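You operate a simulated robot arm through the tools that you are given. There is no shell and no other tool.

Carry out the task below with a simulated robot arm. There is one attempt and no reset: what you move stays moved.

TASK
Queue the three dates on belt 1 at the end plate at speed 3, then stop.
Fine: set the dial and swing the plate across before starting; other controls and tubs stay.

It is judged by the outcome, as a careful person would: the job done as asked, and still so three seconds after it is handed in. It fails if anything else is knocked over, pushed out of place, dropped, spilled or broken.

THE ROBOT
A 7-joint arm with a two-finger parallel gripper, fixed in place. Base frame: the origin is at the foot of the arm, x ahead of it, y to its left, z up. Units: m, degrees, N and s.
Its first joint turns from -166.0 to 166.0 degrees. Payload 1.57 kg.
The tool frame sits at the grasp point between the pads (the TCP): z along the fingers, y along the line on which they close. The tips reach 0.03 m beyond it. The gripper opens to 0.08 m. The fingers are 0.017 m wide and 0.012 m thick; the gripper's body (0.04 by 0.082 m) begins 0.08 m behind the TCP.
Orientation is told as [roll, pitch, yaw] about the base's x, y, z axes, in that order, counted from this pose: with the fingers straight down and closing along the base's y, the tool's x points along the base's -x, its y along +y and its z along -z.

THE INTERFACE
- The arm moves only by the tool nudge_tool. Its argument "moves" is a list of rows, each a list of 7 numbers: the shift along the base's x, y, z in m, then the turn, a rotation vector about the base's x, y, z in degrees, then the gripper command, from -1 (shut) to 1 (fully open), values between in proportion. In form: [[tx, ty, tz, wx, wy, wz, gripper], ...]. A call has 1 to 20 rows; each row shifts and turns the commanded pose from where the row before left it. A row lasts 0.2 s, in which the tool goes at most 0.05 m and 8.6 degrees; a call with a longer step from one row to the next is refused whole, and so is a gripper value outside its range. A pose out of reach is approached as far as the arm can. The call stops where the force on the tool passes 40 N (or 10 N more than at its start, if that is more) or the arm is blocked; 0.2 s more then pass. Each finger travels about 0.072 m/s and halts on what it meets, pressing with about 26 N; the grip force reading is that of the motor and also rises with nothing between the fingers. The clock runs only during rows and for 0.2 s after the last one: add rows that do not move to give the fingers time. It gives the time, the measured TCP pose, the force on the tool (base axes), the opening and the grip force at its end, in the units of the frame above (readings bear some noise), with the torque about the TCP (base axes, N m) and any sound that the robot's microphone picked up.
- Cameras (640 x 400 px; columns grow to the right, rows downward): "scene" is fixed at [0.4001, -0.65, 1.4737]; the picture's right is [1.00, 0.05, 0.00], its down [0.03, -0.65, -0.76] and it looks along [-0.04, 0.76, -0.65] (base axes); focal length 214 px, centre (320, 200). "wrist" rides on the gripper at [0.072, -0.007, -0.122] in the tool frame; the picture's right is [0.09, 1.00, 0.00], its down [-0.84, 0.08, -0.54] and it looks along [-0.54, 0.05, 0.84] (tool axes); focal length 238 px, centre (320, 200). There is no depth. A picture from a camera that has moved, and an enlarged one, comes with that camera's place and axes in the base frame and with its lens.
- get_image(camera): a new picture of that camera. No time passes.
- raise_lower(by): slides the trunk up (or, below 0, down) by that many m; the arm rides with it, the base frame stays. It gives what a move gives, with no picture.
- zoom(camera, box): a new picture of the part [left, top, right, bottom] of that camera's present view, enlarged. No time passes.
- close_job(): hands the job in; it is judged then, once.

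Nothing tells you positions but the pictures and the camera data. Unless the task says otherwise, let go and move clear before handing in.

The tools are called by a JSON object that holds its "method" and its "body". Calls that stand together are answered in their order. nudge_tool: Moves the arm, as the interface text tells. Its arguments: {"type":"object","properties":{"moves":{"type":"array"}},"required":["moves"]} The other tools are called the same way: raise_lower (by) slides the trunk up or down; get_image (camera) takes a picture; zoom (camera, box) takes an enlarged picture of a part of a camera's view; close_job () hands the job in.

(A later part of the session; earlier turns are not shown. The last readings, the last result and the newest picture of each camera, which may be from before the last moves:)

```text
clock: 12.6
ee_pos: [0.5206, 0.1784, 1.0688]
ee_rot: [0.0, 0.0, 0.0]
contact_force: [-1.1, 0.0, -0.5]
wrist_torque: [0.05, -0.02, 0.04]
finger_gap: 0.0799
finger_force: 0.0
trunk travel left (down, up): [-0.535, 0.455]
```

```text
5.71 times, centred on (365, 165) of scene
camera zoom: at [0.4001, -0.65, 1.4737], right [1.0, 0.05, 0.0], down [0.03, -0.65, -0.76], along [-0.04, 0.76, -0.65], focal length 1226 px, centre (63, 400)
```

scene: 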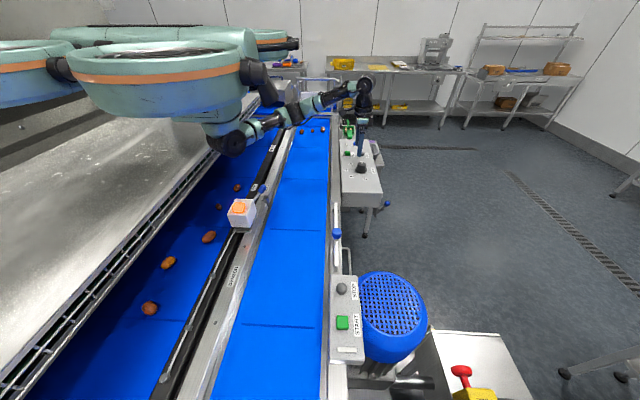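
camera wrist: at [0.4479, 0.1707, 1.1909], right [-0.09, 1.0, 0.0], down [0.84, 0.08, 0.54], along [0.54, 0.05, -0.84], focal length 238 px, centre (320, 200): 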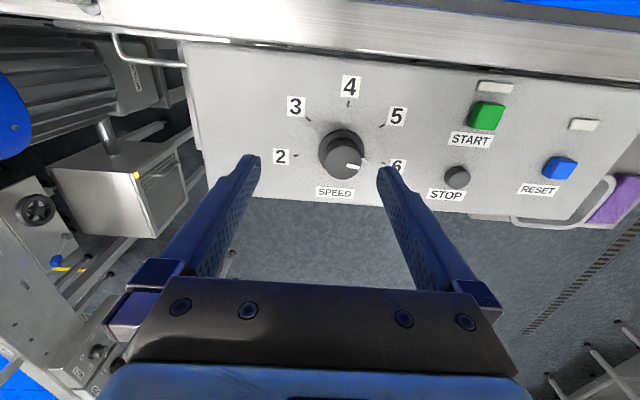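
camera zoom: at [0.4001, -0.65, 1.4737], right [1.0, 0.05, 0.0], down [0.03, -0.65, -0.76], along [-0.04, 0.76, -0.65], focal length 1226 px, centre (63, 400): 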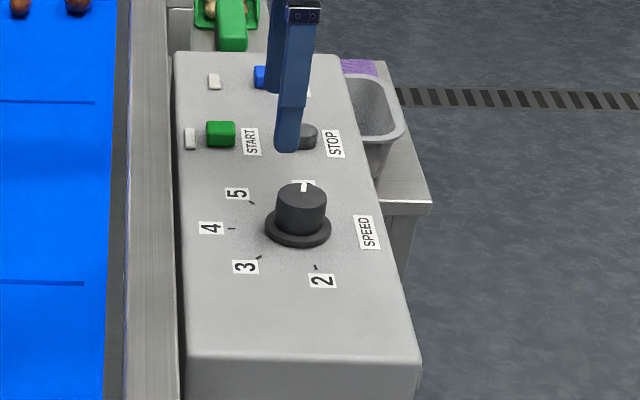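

The panel is level at z ≈ 0.933. The dial centre is (0.5466, 0.2037), its top is at z ≈ 0.960, the knob is about 38 mm across and the steps are 50° apart. The pointer is on 6, so 3 is +150° about z. I'll centre over the dial and pre-turn to yaw −75°.

{"method": "nudge_tool", "body": {"moves": [[0.008, 0.01, 0, 0, 0, -8.4, 1], [0.008, 0.01, 0, 0, 0, -8.4, 1], [0.0083, 0.0097, 0, 0, 0, -8.4, 1], [0, 0, 0, 0, 0, -8.4, 1], [0, 0, 0, 0, 0, -8.4, 1], [0, 0, 0, 0, 0, -8.4, 1], [0, 0, 0, 0, 0, -8.4, 1], [0, 0, 0, 0, 0, -8.4, 1], [0, 0, 0, 0, 0, -7.8, 1], [0, 0, 0, 0, 0, 0, 1], [0, 0, 0, 0, 0, 0, 1]]}}

{"method": "get_image", "body": {"camera": "wrist"}}

{"method": "zoom", "body": {"camera": "scene", "box": [320, 60, 400, 200]}}

```text
clock: 15.0
ee_pos: [0.5463, 0.2039, 1.069]
ee_rot: [0.0, 0.0, -75.2]
contact_force: [-0.6, -0.6, 0.9]
wrist_torque: [0.01, 0.01, 0.03]
finger_gap: 0.0798
finger_force: 0.1
trunk travel left (down, up): [-0.535, 0.455]
```

```text
taken
camera wrist: at [0.5204, 0.2721, 1.1908], right [0.94, 0.35, 0.0], down [0.29, -0.79, 0.54], along [0.19, -0.51, -0.84], focal length 238 px, centre (320, 200)
```

wrist: 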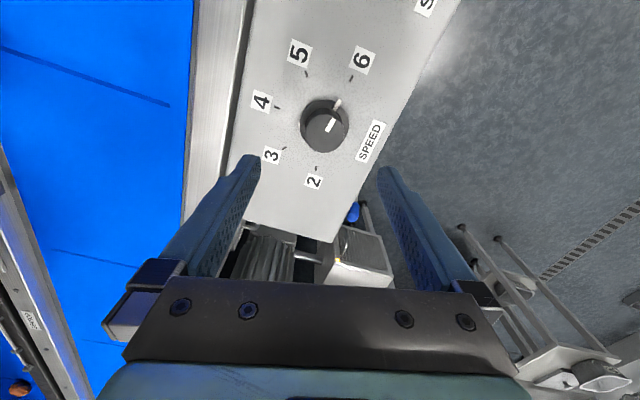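

```text
2.86 times, centred on (360, 130) of scene
camera zoom: at [0.4001, -0.65, 1.4737], right [1.0, 0.05, 0.0], down [0.03, -0.65, -0.76], along [-0.04, 0.76, -0.65], focal length 613 px, centre (206, 400)
```

zoom: 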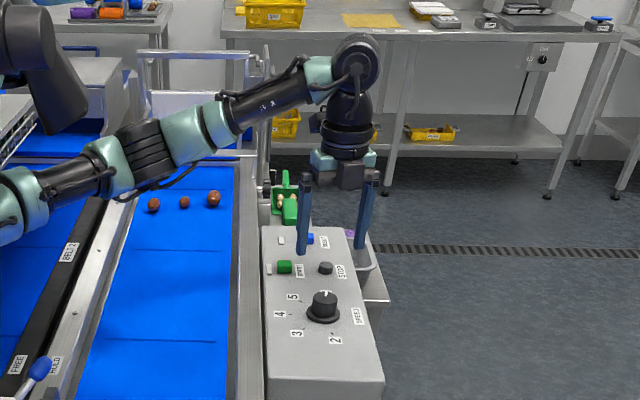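

{"method": "zoom", "body": {"camera": "wrist", "box": [240, 40, 400, 200]}}

```text
2.50 times, centred on (320, 120) of wrist
camera zoom: at [0.5204, 0.2721, 1.1908], right [0.94, 0.35, 0.0], down [0.29, -0.79, 0.54], along [0.19, -0.51, -0.84], focal length 596 px, centre (320, 400)
```

zoom: 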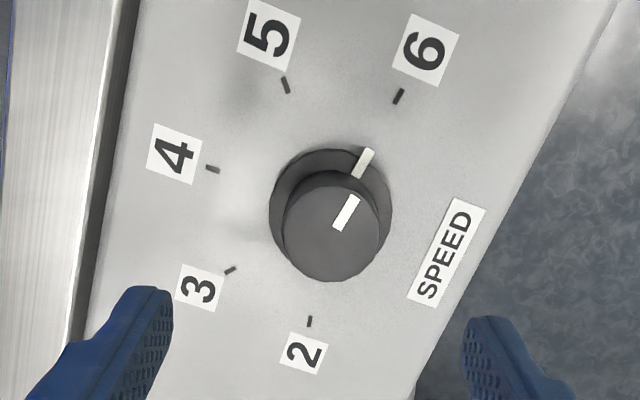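

The two views agree within about 3 mm, putting the dial centre near (0.548, 0.205). I'll descend around the knob with the fingers open, keeping the tips above the skirt.

{"method": "nudge_tool", "body": {"moves": [[0.0017, 0.0013, -0.02, 0, 0, 0, 1], [0, 0, -0.02, 0, 0, 0, 1], [0, 0, -0.02, 0, 0, 0, 1], [0, 0, -0.02, 0, 0, 0, 1], [0, 0, -0.013, 0, 0, 0, 1], [0, 0, 0, 0, 0, 0, 1]]}}

{"method": "get_image", "body": {"camera": "wrist"}}

{"method": "zoom", "body": {"camera": "scene", "box": [335, 130, 395, 200]}}

```text
clock: 16.4
ee_pos: [0.5468, 0.2064, 0.9751]
ee_rot: [0.0, -0.2, -75.0]
contact_force: [-0.2, -0.1, -0.6]
wrist_torque: [0.02, -0.01, 0.03]
finger_gap: 0.08
finger_force: 0.0
trunk travel left (down, up): [-0.535, 0.455]
```

```text
taken
camera wrist: at [0.5217, 0.2746, 1.0977], right [0.94, 0.35, 0.0], down [0.29, -0.79, 0.54], along [0.19, -0.51, -0.84], focal length 238 px, centre (320, 200)
```

wrist: 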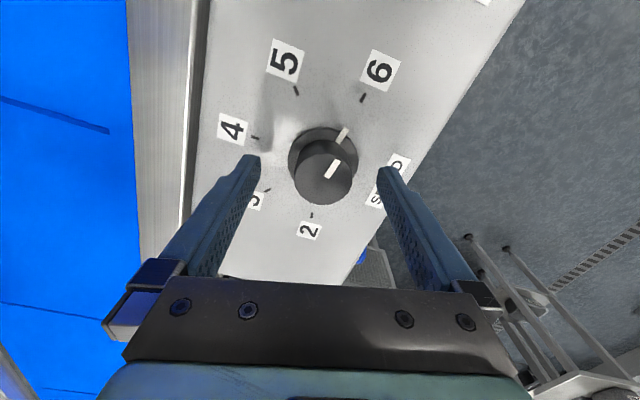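

```text
5.71 times, centred on (365, 165) of scene
camera zoom: at [0.4001, -0.65, 1.4737], right [1.0, 0.05, 0.0], down [0.03, -0.65, -0.76], along [-0.04, 0.76, -0.65], focal length 1226 px, centre (63, 400)
```

zoom: 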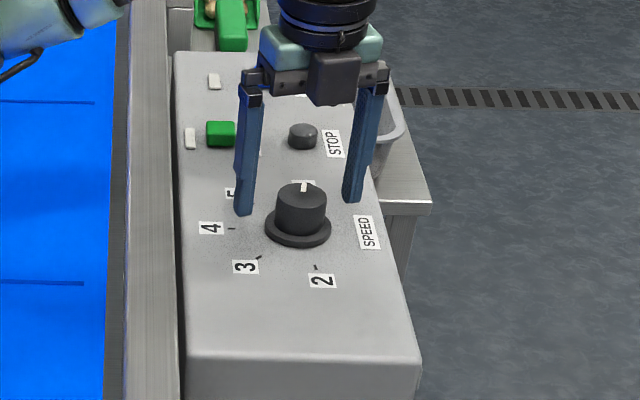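

{"method": "zoom", "body": {"camera": "wrist", "box": [230, 100, 410, 230]}}

```text
3.08 times, centred on (320, 165) of wrist
camera zoom: at [0.5217, 0.2746, 1.0977], right [0.94, 0.35, 0.0], down [0.29, -0.79, 0.54], along [0.19, -0.51, -0.84], focal length 733 px, centre (320, 308)
```

zoom: 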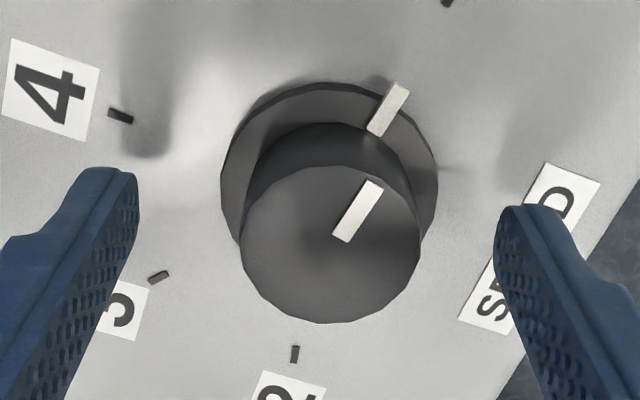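

The knob is centred to within 2–3 mm between the fingers. I'll make a small correction and close on it.

{"method": "nudge_tool", "body": {"moves": [[0.002, 0.0, 0, 0, 0, 0, 1], [0, 0, 0, 0, 0, 0, -1], [0, 0, 0, 0, 0, 0, -1], [0, 0, 0, 0, 0, 0, -1], [0, 0, 0, 0, 0, 0, -1]]}}

{"method": "zoom", "body": {"camera": "wrist", "box": [230, 100, 410, 230]}}

```text
clock: 17.6
ee_pos: [0.5498, 0.2074, 0.9772]
ee_rot: [0.0, -0.1, -75.0]
contact_force: [4.8, 0.8, 0.8]
wrist_torque: [0.04, 0.09, -0.02]
finger_gap: 0.0395
finger_force: 44.9
trunk travel left (down, up): [-0.535, 0.455]
```

```text
3.08 times, centred on (320, 165) of wrist
camera zoom: at [0.5243, 0.2743, 1.098], right [0.94, 0.35, 0.0], down [0.29, -0.79, 0.54], along [0.19, -0.51, -0.84], focal length 733 px, centre (320, 308)
```

zoom: 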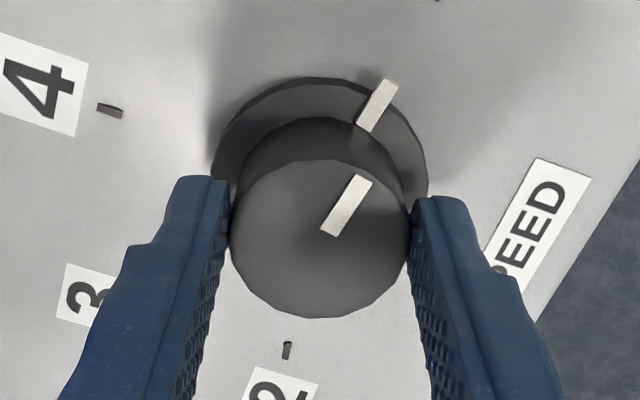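

The knob is gripped, with a gap of 39.5 mm. I'll turn it a first +42° and check that it follows.

{"method": "nudge_tool", "body": {"moves": [[0, 0, 0, 0, 0, 8.3, -1], [0, 0, 0, 0, 0, 8.3, -1], [0, 0, 0, 0, 0, 8.3, -1], [0, 0, 0, 0, 0, 8.3, -1], [0, 0, 0, 0, 0, 8.3, -1], [0, 0, 0, 0, 0, 0, -1]]}}

{"method": "zoom", "body": {"camera": "wrist", "box": [210, 60, 430, 230]}}

```text
clock: 19.0
ee_pos: [0.55, 0.2064, 0.9765]
ee_rot: [-0.1, 0.0, -33.3]
contact_force: [-6.5, 0.0, -2.0]
wrist_torque: [-0.16, -0.17, 0.03]
finger_gap: 0.0395
finger_force: 44.3
trunk travel left (down, up): [-0.535, 0.455]
```

```text
2.35 times, centred on (320, 145) of wrist
camera zoom: at [0.4848, 0.2399, 1.098], right [0.47, 0.88, 0.0], down [0.74, -0.39, 0.54], along [0.48, -0.26, -0.84], focal length 561 px, centre (320, 329)
```

zoom: 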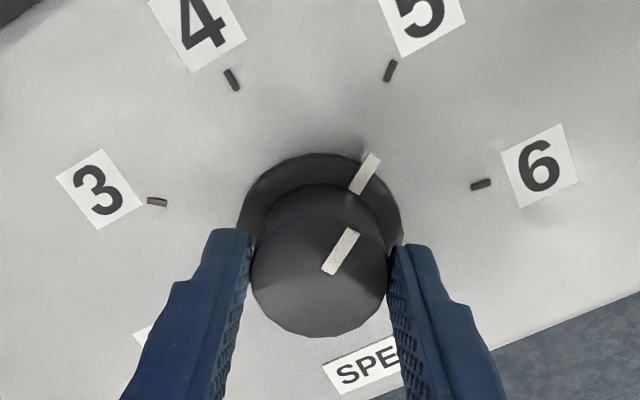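

The knob follows and the pointer is nearly at 5. I'll turn on another 100° and then check.

{"method": "nudge_tool", "body": {"moves": [[0, 0, 0, 0, 0, 8.3, -1], [0, 0, 0, 0, 0, 8.3, -1], [0, 0, 0, 0, 0, 8.3, -1], [0, 0, 0, 0, 0, 8.3, -1], [0, 0, 0, 0, 0, 8.3, -1], [0, 0, 0, 0, 0, 8.3, -1], [0, 0, 0, 0, 0, 8.3, -1], [0, 0, 0, 0, 0, 8.3, -1], [0, 0, 0, 0, 0, 8.3, -1], [0, 0, 0, 0, 0, 8.3, -1], [0, 0, 0, 0, 0, 8.3, -1], [0, 0, 0, 0, 0, 8.3, -1], [0, 0, 0, 0, 0, 0, -1]]}}

{"method": "zoom", "body": {"camera": "wrist", "box": [210, 60, 430, 230]}}

{"method": "zoom", "body": {"camera": "scene", "box": [335, 130, 395, 200]}}

```text
clock: 21.8
ee_pos: [0.548, 0.2036, 0.976]
ee_rot: [0.0, 0.1, 66.1]
contact_force: [-8.8, -16.6, -9.2]
wrist_torque: [-0.85, 0.91, 0.06]
finger_gap: 0.0393
finger_force: 44.2
trunk travel left (down, up): [-0.535, 0.455]
```

```text
2.35 times, centred on (320, 145) of wrist
camera zoom: at [0.5262, 0.1351, 1.0982], right [-0.95, 0.32, 0.0], down [0.27, 0.8, 0.54], along [0.17, 0.51, -0.84], focal length 561 px, centre (320, 329)
```

zoom: 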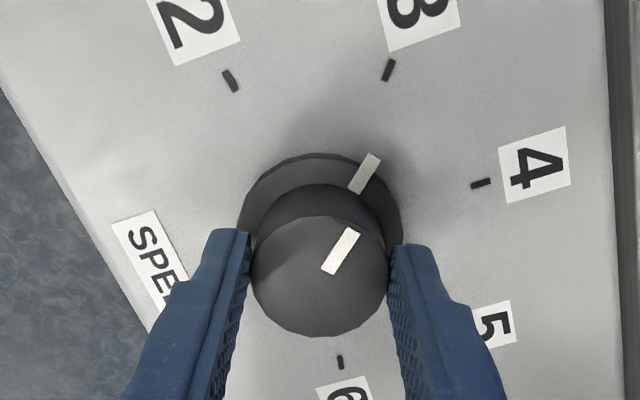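

```text
5.71 times, centred on (365, 165) of scene
camera zoom: at [0.4001, -0.65, 1.4737], right [1.0, 0.05, 0.0], down [0.03, -0.65, -0.76], along [-0.04, 0.76, -0.65], focal length 1226 px, centre (63, 400)
```

zoom: 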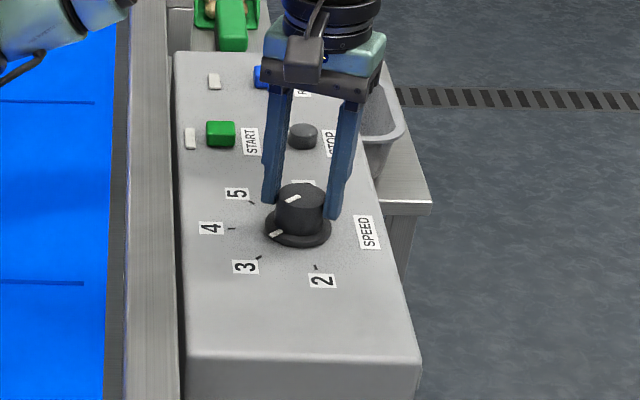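

The pointer is about 9° short of 3. I'll finish the turn and relieve the slight side load.

{"method": "nudge_tool", "body": {"moves": [[-0.0005, -0.001, 0, 0, 0, 4.5, -1], [0, 0, 0, 0, 0, 4.4, -1], [0, 0, 0, 0, 0, 0, -1]]}}

{"method": "zoom", "body": {"camera": "wrist", "box": [210, 60, 430, 230]}}

{"method": "zoom", "body": {"camera": "scene", "box": [335, 130, 395, 200]}}

```text
clock: 22.6
ee_pos: [0.5497, 0.2044, 0.9758]
ee_rot: [-0.2, 0.0, 75.0]
contact_force: [-1.2, -12.0, -5.5]
wrist_torque: [-0.97, 0.44, 0.01]
finger_gap: 0.0396
finger_force: 44.5
trunk travel left (down, up): [-0.535, 0.455]
```

```text
2.35 times, centred on (320, 145) of wrist
camera zoom: at [0.5369, 0.1321, 1.0981], right [-0.99, 0.17, 0.0], down [0.14, 0.83, 0.54], along [0.09, 0.53, -0.84], focal length 561 px, centre (320, 329)
```

zoom: 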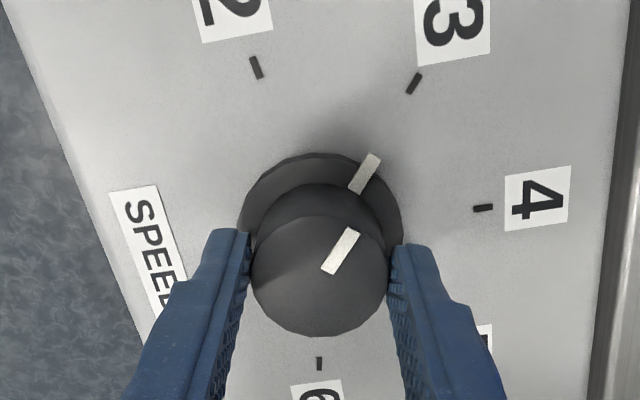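

```text
5.71 times, centred on (365, 165) of scene
camera zoom: at [0.4001, -0.65, 1.4737], right [1.0, 0.05, 0.0], down [0.03, -0.65, -0.76], along [-0.04, 0.76, -0.65], focal length 1226 px, centre (63, 400)
```

zoom: 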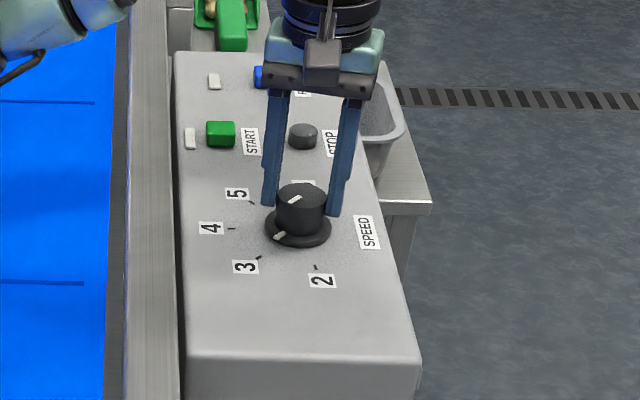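

The tool has turned 150° in all and the pointer lines up with 3. I'll release, rise straight up and verify with a clear view.

{"method": "nudge_tool", "body": {"moves": [[0, 0, 0, 0, 0, 0, 1], [0, 0, 0, 0, 0, 0, 1], [0, 0, 0, 0, 0, 0, 1], [0, 0, 0.03, 0, 0, 0, 1], [0, 0, 0.03, 0, 0, 0, 1], [0, 0, 0.035, 0, 0, 0, 1], [0, 0, 0, 0, 0, 0, 1]]}}

{"method": "zoom", "body": {"camera": "wrist", "box": [220, 40, 420, 200]}}

{"method": "zoom", "body": {"camera": "scene", "box": [335, 130, 395, 200]}}

```text
clock: 24.2
ee_pos: [0.5501, 0.2062, 1.0714]
ee_rot: [0.0, 0.0, 75.0]
contact_force: [0.6, 0.5, 0.6]
wrist_torque: [0.04, -0.02, 0.01]
finger_gap: 0.0803
finger_force: 0.1
trunk travel left (down, up): [-0.535, 0.455]
```

```text
2.50 times, centred on (320, 120) of wrist
camera zoom: at [0.5376, 0.1341, 1.1929], right [-0.99, 0.17, 0.0], down [0.14, 0.83, 0.54], along [0.09, 0.53, -0.84], focal length 596 px, centre (320, 400)
```

zoom: 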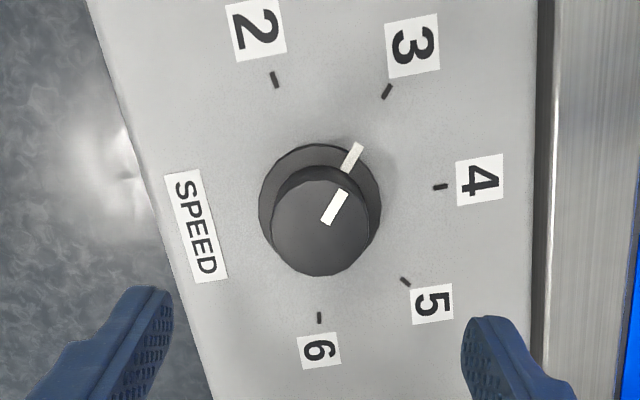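

```text
5.71 times, centred on (365, 165) of scene
camera zoom: at [0.4001, -0.65, 1.4737], right [1.0, 0.05, 0.0], down [0.03, -0.65, -0.76], along [-0.04, 0.76, -0.65], focal length 1226 px, centre (63, 400)
```

zoom: 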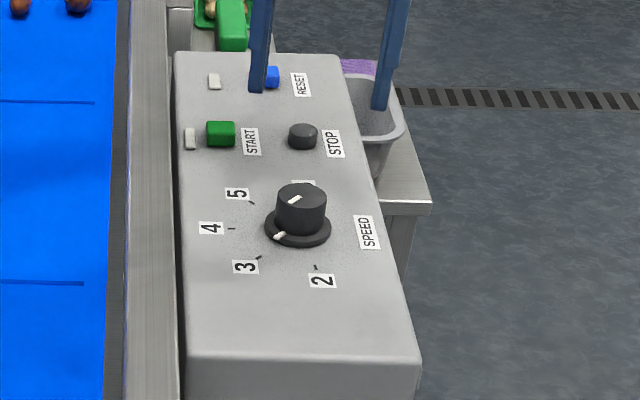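

The dial reads 3. Next is the plate: I'll carry the open gripper over to its blue knob near (0.427, −0.218), turning to yaw 90° so the fingers straddle it along x.

{"method": "nudge_tool", "body": {"moves": [[-0.0123, -0.0423, 0, 0, 0, 1.5, 1], [-0.0123, -0.0423, 0, 0, 0, 1.5, 1], [-0.0123, -0.0423, 0, 0, 0, 1.5, 1], [-0.0123, -0.0423, 0, 0, 0, 1.5, 1], [-0.0123, -0.0423, 0, 0, 0, 1.5, 1], [-0.0123, -0.0423, 0, 0, 0, 1.5, 1], [-0.0123, -0.0423, 0, 0, 0, 1.5, 1], [-0.0123, -0.0423, 0, 0, 0, 1.5, 1], [-0.0123, -0.0423, 0, 0, 0, 1.5, 1], [-0.0123, -0.0423, 0, 0, 0, 1.5, 1], [0, 0, 0, 0, 0, 0, 1], [0, 0, 0, 0, 0, 0, 1]]}}

{"method": "get_image", "body": {"camera": "wrist"}}

{"method": "get_image", "body": {"camera": "scene"}}

```text
clock: 26.8
ee_pos: [0.4275, -0.2215, 1.0707]
ee_rot: [-0.1, 0.0, 90.1]
contact_force: [0.4, 0.3, 0.0]
wrist_torque: [0.0, 0.01, 0.03]
finger_gap: 0.08
finger_force: 0.0
trunk travel left (down, up): [-0.535, 0.455]
```

```text
taken
camera wrist: at [0.4335, -0.2935, 1.1921], right [-1.0, -0.09, 0.0], down [-0.08, 0.84, 0.54], along [-0.05, 0.54, -0.84], focal length 238 px, centre (320, 200)
```

wrist: 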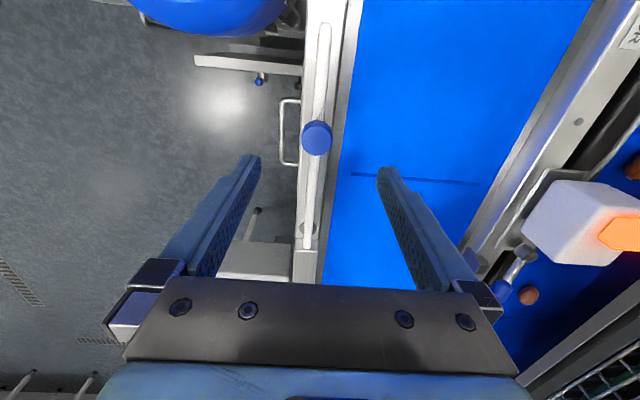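

```text
taken
```

scene: 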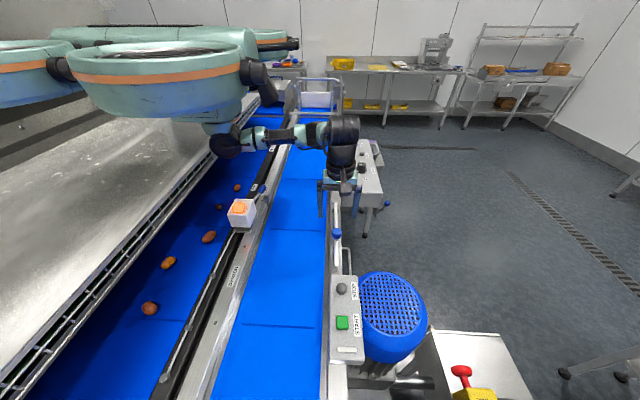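

I'm above the plate knob. I'm zooming in on the knob, the plate, the pivot and the lever with its stop block.

{"method": "zoom", "body": {"camera": "wrist", "box": [260, 20, 380, 150]}}

{"method": "zoom", "body": {"camera": "wrist", "box": [270, 140, 370, 280]}}

{"method": "zoom", "body": {"camera": "wrist", "box": [430, 160, 640, 320]}}

{"method": "zoom", "body": {"camera": "scene", "box": [315, 195, 365, 275]}}

```text
3.08 times, centred on (320, 85) of wrist
camera zoom: at [0.4335, -0.2935, 1.1921], right [-1.0, -0.09, 0.0], down [-0.08, 0.84, 0.54], along [-0.05, 0.54, -0.84], focal length 733 px, centre (320, 554)
```

zoom: 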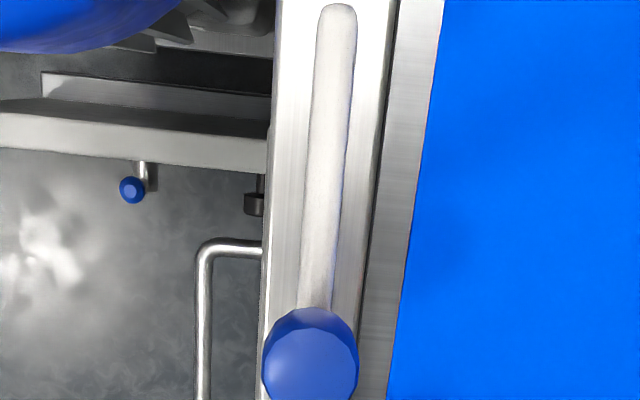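

```text
2.86 times, centred on (320, 210) of wrist
camera zoom: at [0.4335, -0.2935, 1.1921], right [-1.0, -0.09, 0.0], down [-0.08, 0.84, 0.54], along [-0.05, 0.54, -0.84], focal length 681 px, centre (320, 171)
```

zoom: 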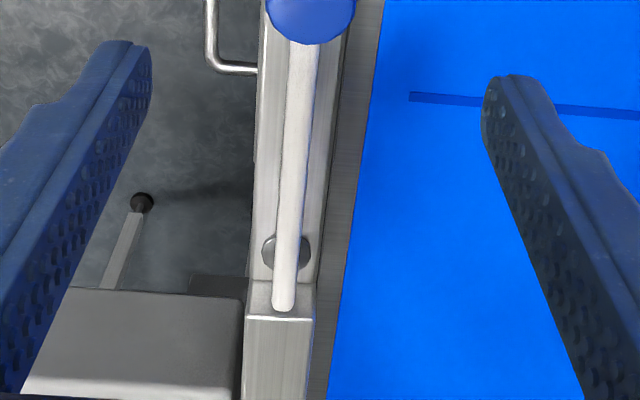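

```text
2.50 times, centred on (535, 240) of wrist
camera zoom: at [0.4335, -0.2935, 1.1921], right [-1.0, -0.09, 0.0], down [-0.08, 0.84, 0.54], along [-0.05, 0.54, -0.84], focal length 596 px, centre (-218, 100)
```

zoom: 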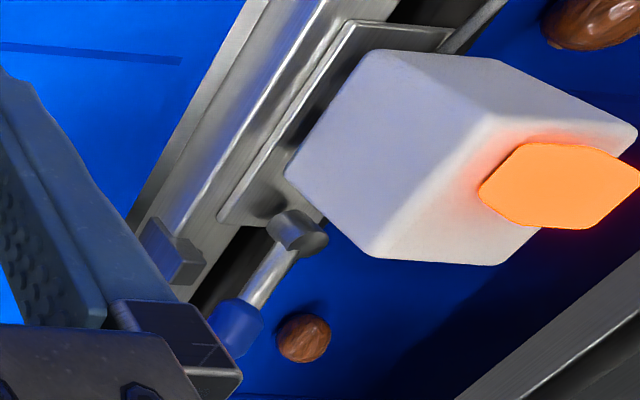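

```text
5.00 times, centred on (340, 235) of scene
camera zoom: at [0.4001, -0.65, 1.4737], right [1.0, 0.05, 0.0], down [0.03, -0.65, -0.76], along [-0.04, 0.76, -0.65], focal length 1072 px, centre (220, 25)
```

zoom: 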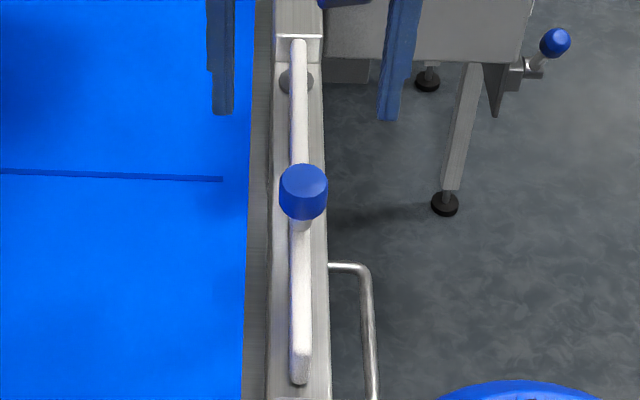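

The knob centre is about (0.428, −0.221, 0.98) on a short stem, with the plate top at about 0.94 and the pivot at about (0.429, −0.046). I'll descend with the open fingers either side of the knob in x, then look.

{"method": "nudge_tool", "body": {"moves": [[0.0012, -0.002, -0.018, 0, 0, 0, 1], [0, 0, -0.018, 0, 0, 0, 1], [0, 0, -0.018, 0, 0, 0, 1], [0, 0, -0.018, 0, 0, 0, 1], [0, 0, -0.01, 0, 0, 0, 1], [0, 0, 0, 0, 0, 0, 1]]}}

{"method": "get_image", "body": {"camera": "wrist"}}

{"method": "zoom", "body": {"camera": "scene", "box": [300, 190, 380, 280]}}

```text
clock: 28.2
ee_pos: [0.4273, -0.2213, 0.9879]
ee_rot: [0.1, 0.0, 90.0]
contact_force: [0.2, 0.2, 0.9]
wrist_torque: [-0.02, -0.03, 0.02]
finger_gap: 0.0798
finger_force: 0.1
trunk travel left (down, up): [-0.535, 0.455]
```

```text
taken
camera wrist: at [0.4338, -0.2934, 1.1101], right [-1.0, -0.09, 0.0], down [-0.08, 0.84, 0.54], along [-0.05, 0.54, -0.84], focal length 238 px, centre (320, 200)
```

wrist: 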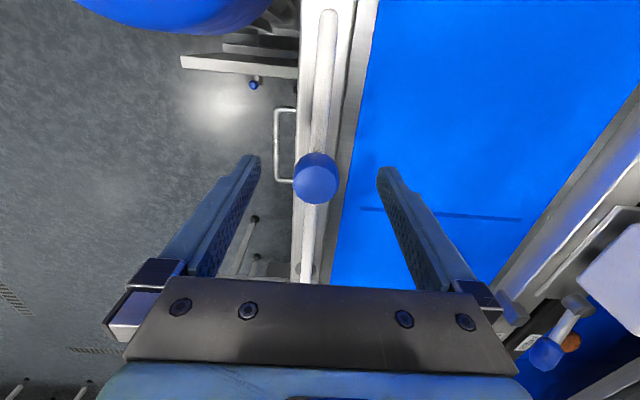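

```text
4.44 times, centred on (340, 235) of scene
camera zoom: at [0.4001, -0.65, 1.4737], right [1.0, 0.05, 0.0], down [0.03, -0.65, -0.76], along [-0.04, 0.76, -0.65], focal length 953 px, centre (231, 44)
```

zoom: 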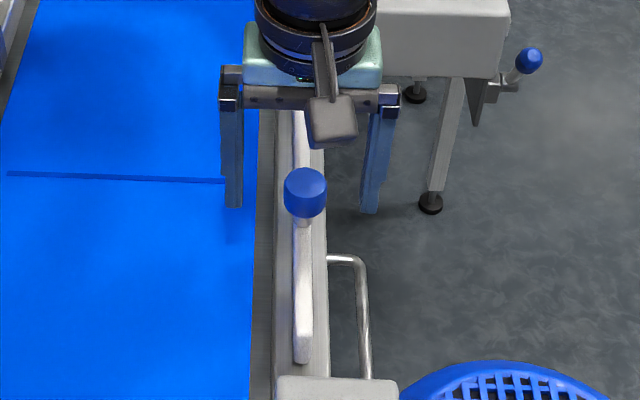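

The knob is between the fingers. I'll close to a loose cage, about a 34 mm gap on the roughly 26 mm knob, and swing the first 30° along the arc, turning the tool with it.

{"method": "nudge_tool", "body": {"moves": [[0.001, -0.004, 0, 0, 0, 0, -0.15], [0, 0, 0, 0, 0, 0, -0.15], [0, 0, 0, 0, 0, 0, -0.15], [-0.01871, 0.00098, 0, 0, 0, -6, -0.15], [-0.0185, 0.00293, 0, 0, 0, -6, -0.15], [-0.0181, 0.00485, 0, 0, 0, -6, -0.15], [-0.01749, 0.00671, 0, 0, 0, -6, -0.15], [-0.01669, 0.00851, 0, 0, 0, -6, -0.15], [0, 0, 0, 0, 0, 0, -0.15]]}}

{"method": "get_image", "body": {"camera": "wrist"}}

{"method": "zoom", "body": {"camera": "scene", "box": [220, 160, 400, 300]}}

```text
clock: 30.2
ee_pos: [0.339, -0.2012, 0.9873]
ee_rot: [-0.1, -0.1, 59.9]
contact_force: [-0.2, 0.1, 0.6]
wrist_torque: [-0.01, 0.02, -0.03]
finger_gap: 0.034
finger_force: 0.1
trunk travel left (down, up): [-0.535, 0.455]
```

```text
taken
camera wrist: at [0.3083, -0.2669, 1.1095], right [-0.91, 0.42, 0.0], down [0.35, 0.76, 0.54], along [0.23, 0.49, -0.84], focal length 238 px, centre (320, 200)
```

wrist: 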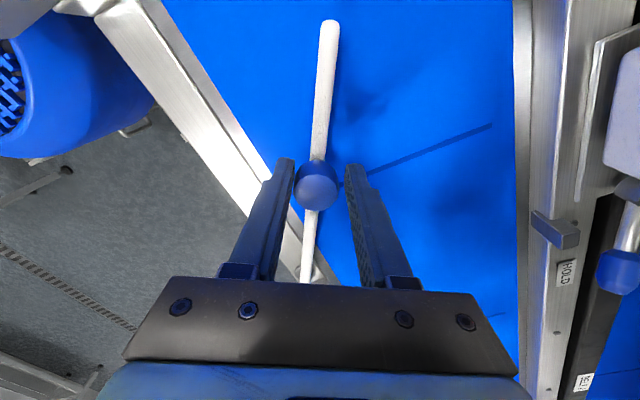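

```text
2.86 times, centred on (310, 230) of scene
camera zoom: at [0.4001, -0.65, 1.4737], right [1.0, 0.05, 0.0], down [0.03, -0.65, -0.76], along [-0.04, 0.76, -0.65], focal length 613 px, centre (349, 114)
```

zoom: 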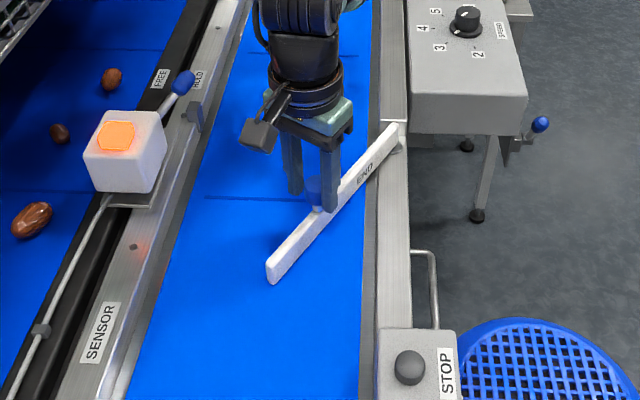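

The plate is swinging freely and its face reads END, so it's the right one. I'll continue the arc to about 84° and check before touching the stop block.

{"method": "nudge_tool", "body": {"moves": [[-0.01571, 0.01021, 0, 0, 0, -6, -0.15], [-0.01456, 0.01179, 0, 0, 0, -6, -0.15], [-0.01325, 0.01325, 0, 0, 0, -6, -0.15], [-0.01179, 0.01456, 0, 0, 0, -6, -0.15], [-0.01021, 0.01571, 0, 0, 0, -6, -0.15], [-0.00851, 0.01669, 0, 0, 0, -6, -0.15], [-0.00671, 0.01749, 0, 0, 0, -6, -0.15], [-0.00485, 0.0181, 0, 0, 0, -6, -0.15], [0, 0, 0, 0, 0, 0, -0.15]]}}

{"method": "get_image", "body": {"camera": "wrist"}}

{"method": "zoom", "body": {"camera": "scene", "box": [220, 140, 380, 260]}}

```text
clock: 32.2
ee_pos: [0.2641, -0.0875, 0.992]
ee_rot: [0.1, 0.1, 11.9]
contact_force: [-0.2, 0.8, -0.1]
wrist_torque: [0.02, -0.02, 0.03]
finger_gap: 0.0348
finger_force: 0.2
out of reach, approached as far as the arm can: row 8
trunk travel left (down, up): [-0.535, 0.455]
```

```text
taken
camera wrist: at [0.1956, -0.1085, 1.1137], right [-0.3, 0.96, 0.0], down [0.8, 0.25, 0.54], along [0.52, 0.16, -0.84], focal length 238 px, centre (320, 200)
```

wrist: 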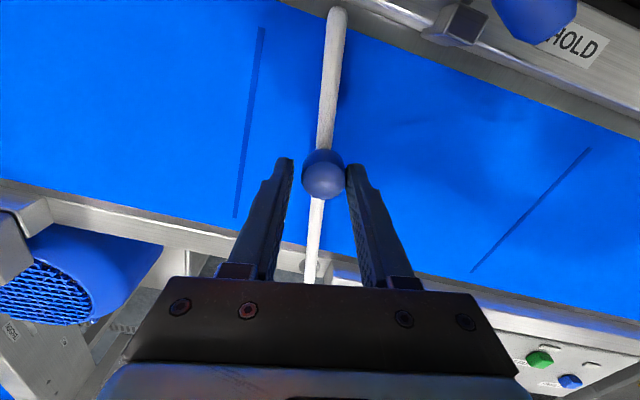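

```text
3.33 times, centred on (300, 200) of scene
camera zoom: at [0.4001, -0.65, 1.4737], right [1.0, 0.05, 0.0], down [0.03, -0.65, -0.76], along [-0.04, 0.76, -0.65], focal length 715 px, centre (387, 200)
```

zoom: 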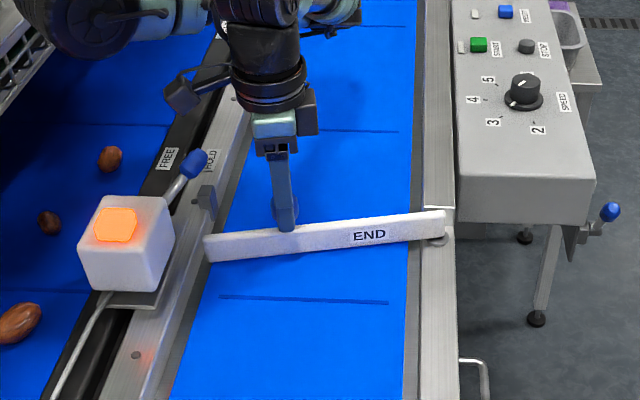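

The END plate is nearly across, at about 78–84°, but the arm can't fold in any further at this trunk height. I'll raise the trunk 0.08 m, which lifts the fingers clear of the knob. Then I'll come back down and finish the swing.

{"method": "raise_lower", "body": {"by": 0.08}}

{"method": "get_image", "body": {"camera": "wrist"}}

{"method": "zoom", "body": {"camera": "scene", "box": [220, 140, 380, 260]}}

```text
clock: 33.4
ee_pos: [0.2648, -0.087, 1.0717]
ee_rot: [0.1, 0.2, 12.0]
contact_force: [0.1, 0.1, 0.1]
wrist_torque: [0.0, -0.04, 0.02]
finger_gap: 0.0339
finger_force: 0.0
trunk travel left (down, up): [-0.615, 0.375]
```

```text
taken
camera wrist: at [0.1959, -0.1089, 1.1936], right [-0.3, 0.95, 0.0], down [0.8, 0.25, 0.54], along [0.52, 0.16, -0.84], focal length 238 px, centre (320, 200)
```

wrist: 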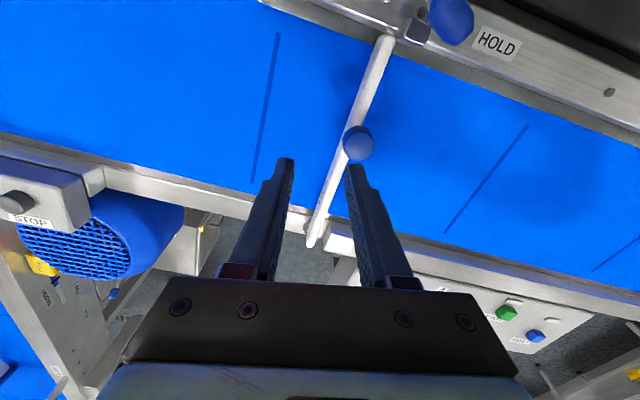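

```text
3.33 times, centred on (300, 200) of scene
camera zoom: at [0.4001, -0.65, 1.4737], right [1.0, 0.05, 0.0], down [0.03, -0.65, -0.76], along [-0.04, 0.76, -0.65], focal length 715 px, centre (387, 200)
```

zoom: 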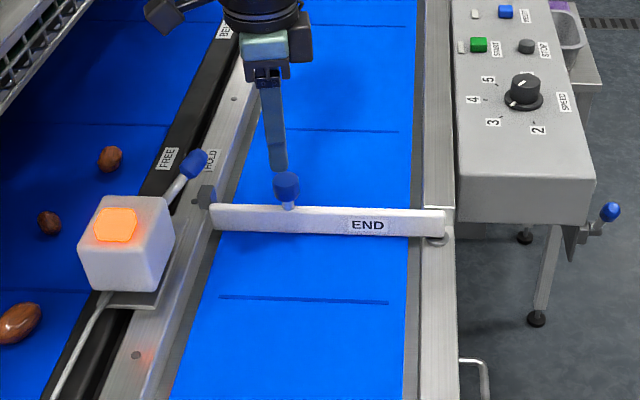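

The plate has gone on and now appears to sit square across the belt against the stop block. I'm checking closely.

{"method": "zoom", "body": {"camera": "scene", "box": [265, 175, 340, 215]}}

{"method": "zoom", "body": {"camera": "wrist", "box": [280, 0, 480, 160]}}

{"method": "zoom", "body": {"camera": "wrist", "box": [290, 130, 390, 260]}}

```text
8.53 times, centred on (302, 195) of scene
camera zoom: at [0.4001, -0.65, 1.4737], right [1.0, 0.05, 0.0], down [0.03, -0.65, -0.76], along [-0.04, 0.76, -0.65], focal length 1830 px, centre (469, 243)
```

zoom: 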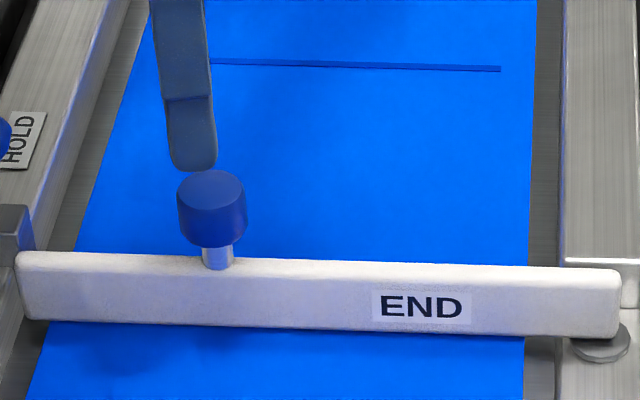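

```text
2.50 times, centred on (380, 80) of wrist
camera zoom: at [0.1959, -0.1089, 1.1936], right [-0.3, 0.95, 0.0], down [0.8, 0.25, 0.54], along [0.52, 0.16, -0.84], focal length 596 px, centre (170, 500)
```

zoom: 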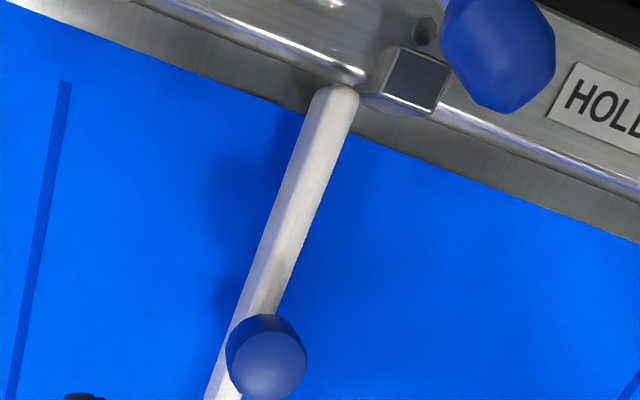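

```text
3.08 times, centred on (340, 195) of wrist
camera zoom: at [0.1959, -0.1089, 1.1936], right [-0.3, 0.95, 0.0], down [0.8, 0.25, 0.54], along [0.52, 0.16, -0.84], focal length 733 px, centre (258, 215)
```

zoom: 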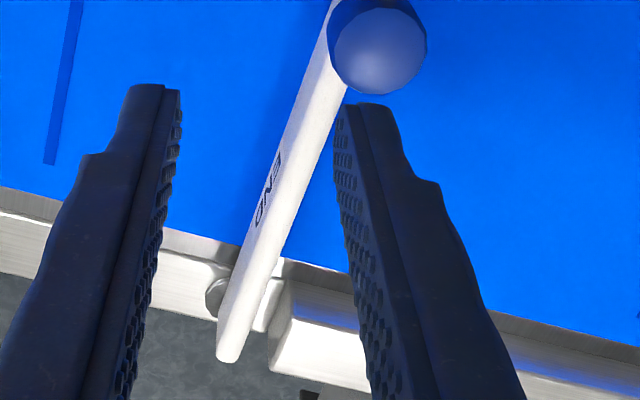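

The END plate sits square across the belt, about x 0.17–0.445 at y −0.047, touching the block. Next I'll close the fingers and carry them at z ≈ 1.07 to above the panel, to check reach to STOP and START before starting anything.

{"method": "nudge_tool", "body": {"moves": [[0.0204, 0.039, 0, 0, 0, -1.1, -1], [0.0204, 0.039, 0, 0, 0, -1.1, -1], [0.0204, 0.039, 0, 0, 0, -1.1, -1], [0.0204, 0.039, 0, 0, 0, -1.1, -1], [0.0204, 0.039, 0, 0, 0, -1.1, -1], [0.0204, 0.039, 0, 0, 0, -1.1, -1], [0.0204, 0.039, 0, 0, 0, -1.1, -1], [0.0204, 0.039, 0, 0, 0, -1.1, -1], [0.0204, 0.039, 0, 0, 0, -1.1, -1], [0.0204, 0.039, 0, 0, 0, -1.1, -1], [0.0204, 0.039, 0, 0, 0, -1, -1], [0, 0, 0, 0, 0, 0, -1], [0, 0, 0, 0, 0, 0, -1]]}}

{"method": "get_image", "body": {"camera": "wrist"}}

{"method": "get_image", "body": {"camera": "scene"}}

```text
clock: 36.2
ee_pos: [0.4907, 0.3412, 1.0718]
ee_rot: [0.1, 0.2, 0.0]
contact_force: [-0.6, -0.3, -0.6]
wrist_torque: [0.02, 0.04, 0.01]
finger_gap: 0.0
finger_force: 21.2
trunk travel left (down, up): [-0.615, 0.375]
```

```text
taken
camera wrist: at [0.4187, 0.3347, 1.194], right [-0.09, 1.0, 0.0], down [0.84, 0.08, 0.54], along [0.54, 0.05, -0.84], focal length 238 px, centre (320, 200)
```

wrist: 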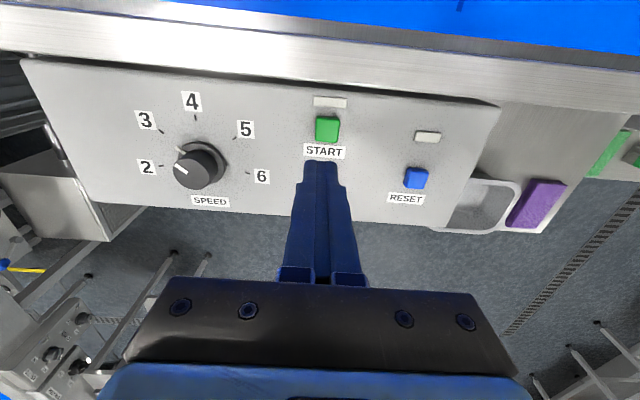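

```text
taken
```

scene: 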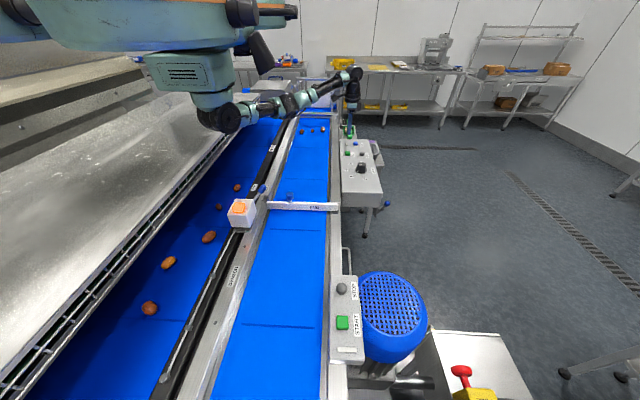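

Reach at START is fine from here. I'll lower the trunk 0.06 m, leaving the tips 3 cm above the buttons, and hover over STOP first to confirm I can press it later.

{"method": "raise_lower", "body": {"by": -0.06}}

{"method": "nudge_tool", "body": {"moves": [[0.035, 0, 0, 0, 0, 0, -1], [0.034, -0.004, 0, 0, 0, 0, -1], [0, 0, 0, 0, 0, 0, -1], [0, 0, 0, 0, 0, 0, -1]]}}

{"method": "get_image", "body": {"camera": "wrist"}}

{"method": "zoom", "body": {"camera": "scene", "box": [320, 100, 400, 200]}}

```text
clock: 37.2
ee_pos: [0.4901, 0.3424, 1.0118]
ee_rot: [0.1, 0.1, 0.0]
contact_force: [0.4, 0.1, -0.4]
wrist_torque: [0.01, -0.01, 0.01]
finger_gap: 0.0002
finger_force: 21.6
trunk travel left (down, up): [-0.555, 0.435]
```

```text
clock: 38.2
ee_pos: [0.5565, 0.3342, 1.0129]
ee_rot: [0.2, 0.0, 0.0]
contact_force: [-0.5, 0.0, -0.1]
wrist_torque: [0.03, 0.01, 0.02]
finger_gap: 0.0
finger_force: 21.3
out of reach, approached as far as the arm can: row 2
trunk travel left (down, up): [-0.555, 0.435]
```

```text
taken
camera wrist: at [0.4847, 0.3279, 1.1345], right [-0.09, 1.0, 0.0], down [0.84, 0.08, 0.54], along [0.54, 0.05, -0.84], focal length 238 px, centre (320, 200)
```

wrist: 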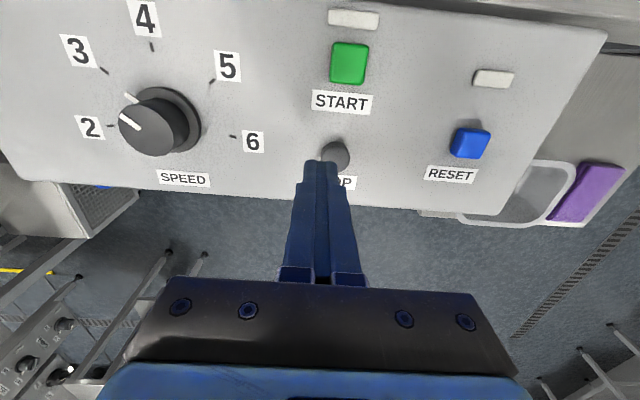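

```text
4.00 times, centred on (360, 150) of scene
camera zoom: at [0.4001, -0.65, 1.4737], right [1.0, 0.05, 0.0], down [0.03, -0.65, -0.76], along [-0.04, 0.76, -0.65], focal length 858 px, centre (160, 400)
```

zoom: 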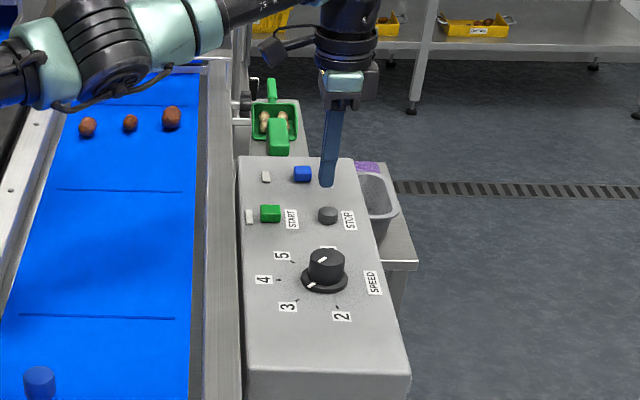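

Vertical reach ends just about at STOP, so I'll tilt the fingers about 15° outward to gain margin. First I'm measuring START and STOP precisely from here.

{"method": "zoom", "body": {"camera": "wrist", "box": [270, 20, 410, 190]}}

{"method": "zoom", "body": {"camera": "scene", "box": [340, 140, 380, 165]}}

```text
2.35 times, centred on (340, 105) of wrist
camera zoom: at [0.4847, 0.3279, 1.1345], right [-0.09, 1.0, 0.0], down [0.84, 0.08, 0.54], along [0.54, 0.05, -0.84], focal length 561 px, centre (273, 424)
```

zoom: 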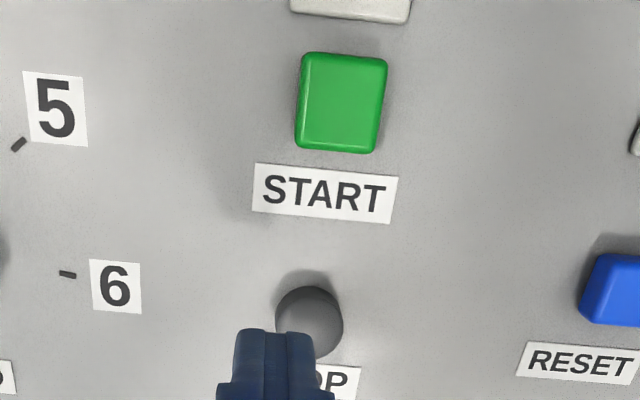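

```text
16.00 times, centred on (360, 152) of scene
camera zoom: at [0.4001, -0.65, 1.4737], right [1.0, 0.05, 0.0], down [0.03, -0.65, -0.76], along [-0.04, 0.76, -0.65], focal length 3432 px, centre (-320, 960)
```

zoom: 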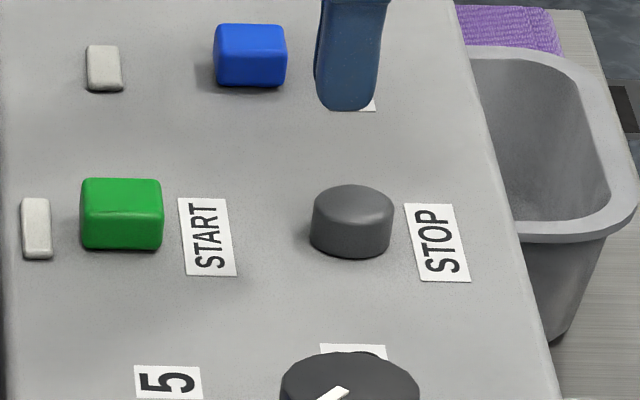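

START's top is at about (0.491, 0.349, 0.945) and STOP's at (0.561, 0.347, 0.946). I'll move back over START and tilt the closed fingers 15° outward while staying clear of everything.

{"method": "nudge_tool", "body": {"moves": [[-0.036, 0.005, 0, 0, 0, 0, -1], [-0.036, 0.005, 0, 0, 0, 0, -1], [0, 0, 0, 4.13, -6.26, 0, -1], [0, 0, 0, 4.13, -6.26, 0, -1], [0, 0, 0, 0, 0, 0, -1], [0, 0, 0, 0, 0, 0, -1]]}}

{"method": "get_image", "body": {"camera": "wrist"}}

{"method": "zoom", "body": {"camera": "scene", "box": [335, 120, 395, 165]}}

```text
clock: 39.6
ee_pos: [0.4818, 0.3468, 1.0146]
ee_rot: [8.6, -12.4, -0.9]
contact_force: [0.0, 0.2, -0.4]
wrist_torque: [-0.01, 0.03, 0.01]
finger_gap: 0.0001
finger_force: 22.0
trunk travel left (down, up): [-0.555, 0.435]
```

```text
taken
camera wrist: at [0.3864, 0.3229, 1.1152], right [-0.11, 0.99, 0.12], down [0.7, -0.01, 0.71], along [0.71, 0.16, -0.69], focal length 238 px, centre (320, 200)
```

wrist: 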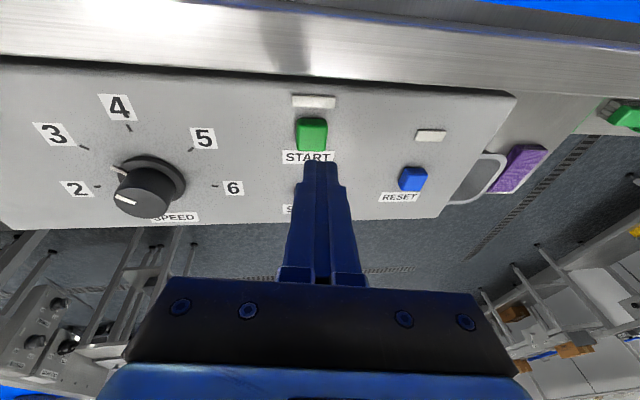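

```text
8.89 times, centred on (365, 142) of scene
camera zoom: at [0.4001, -0.65, 1.4737], right [1.0, 0.05, 0.0], down [0.03, -0.65, -0.76], along [-0.04, 0.76, -0.65], focal length 1906 px, centre (-80, 711)
```

zoom: 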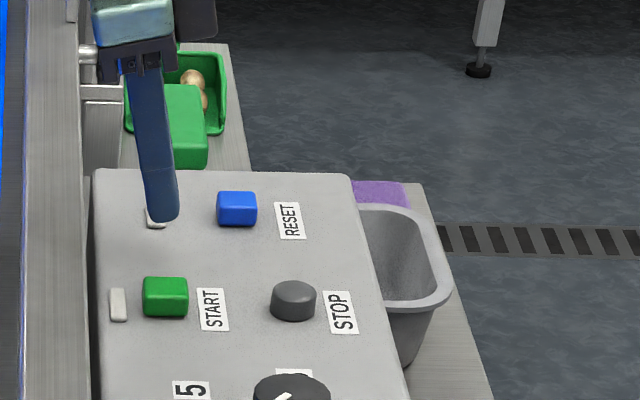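

The tilt worked. I'll now test hovering over STOP with this tilt, tips about 3 cm above it and not pressing.

{"method": "nudge_tool", "body": {"moves": [[0.036, -0.002, 0, 0, 0, 0, -1], [0.036, -0.002, 0, 0, 0, 0, -1], [0, 0, 0, 0, 0, 0, -1], [0, 0, 0, 0, 0, 0, -1]]}}

{"method": "get_image", "body": {"camera": "wrist"}}

{"method": "zoom", "body": {"camera": "scene", "box": [335, 120, 395, 165]}}

```text
clock: 40.6
ee_pos: [0.5552, 0.3414, 1.0131]
ee_rot: [8.6, -12.4, -0.9]
contact_force: [-0.7, -0.4, -0.9]
wrist_torque: [-0.01, 0.03, 0.0]
finger_gap: 0.0002
finger_force: 21.9
trunk travel left (down, up): [-0.555, 0.435]
```

```text
taken
camera wrist: at [0.4582, 0.318, 1.114], right [-0.11, 0.99, 0.12], down [0.7, -0.01, 0.71], along [0.71, 0.16, -0.69], focal length 238 px, centre (320, 200)
```

wrist: 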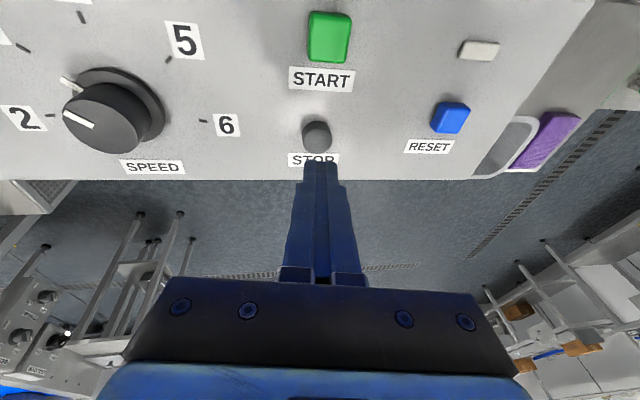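

```text
8.89 times, centred on (365, 142) of scene
camera zoom: at [0.4001, -0.65, 1.4737], right [1.0, 0.05, 0.0], down [0.03, -0.65, -0.76], along [-0.04, 0.76, -0.65], focal length 1906 px, centre (-80, 711)
```

zoom: 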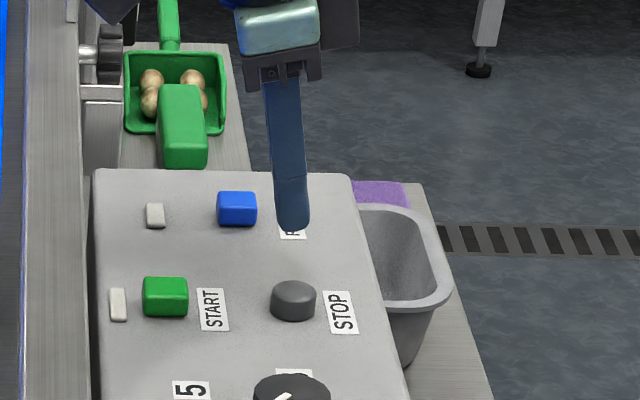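

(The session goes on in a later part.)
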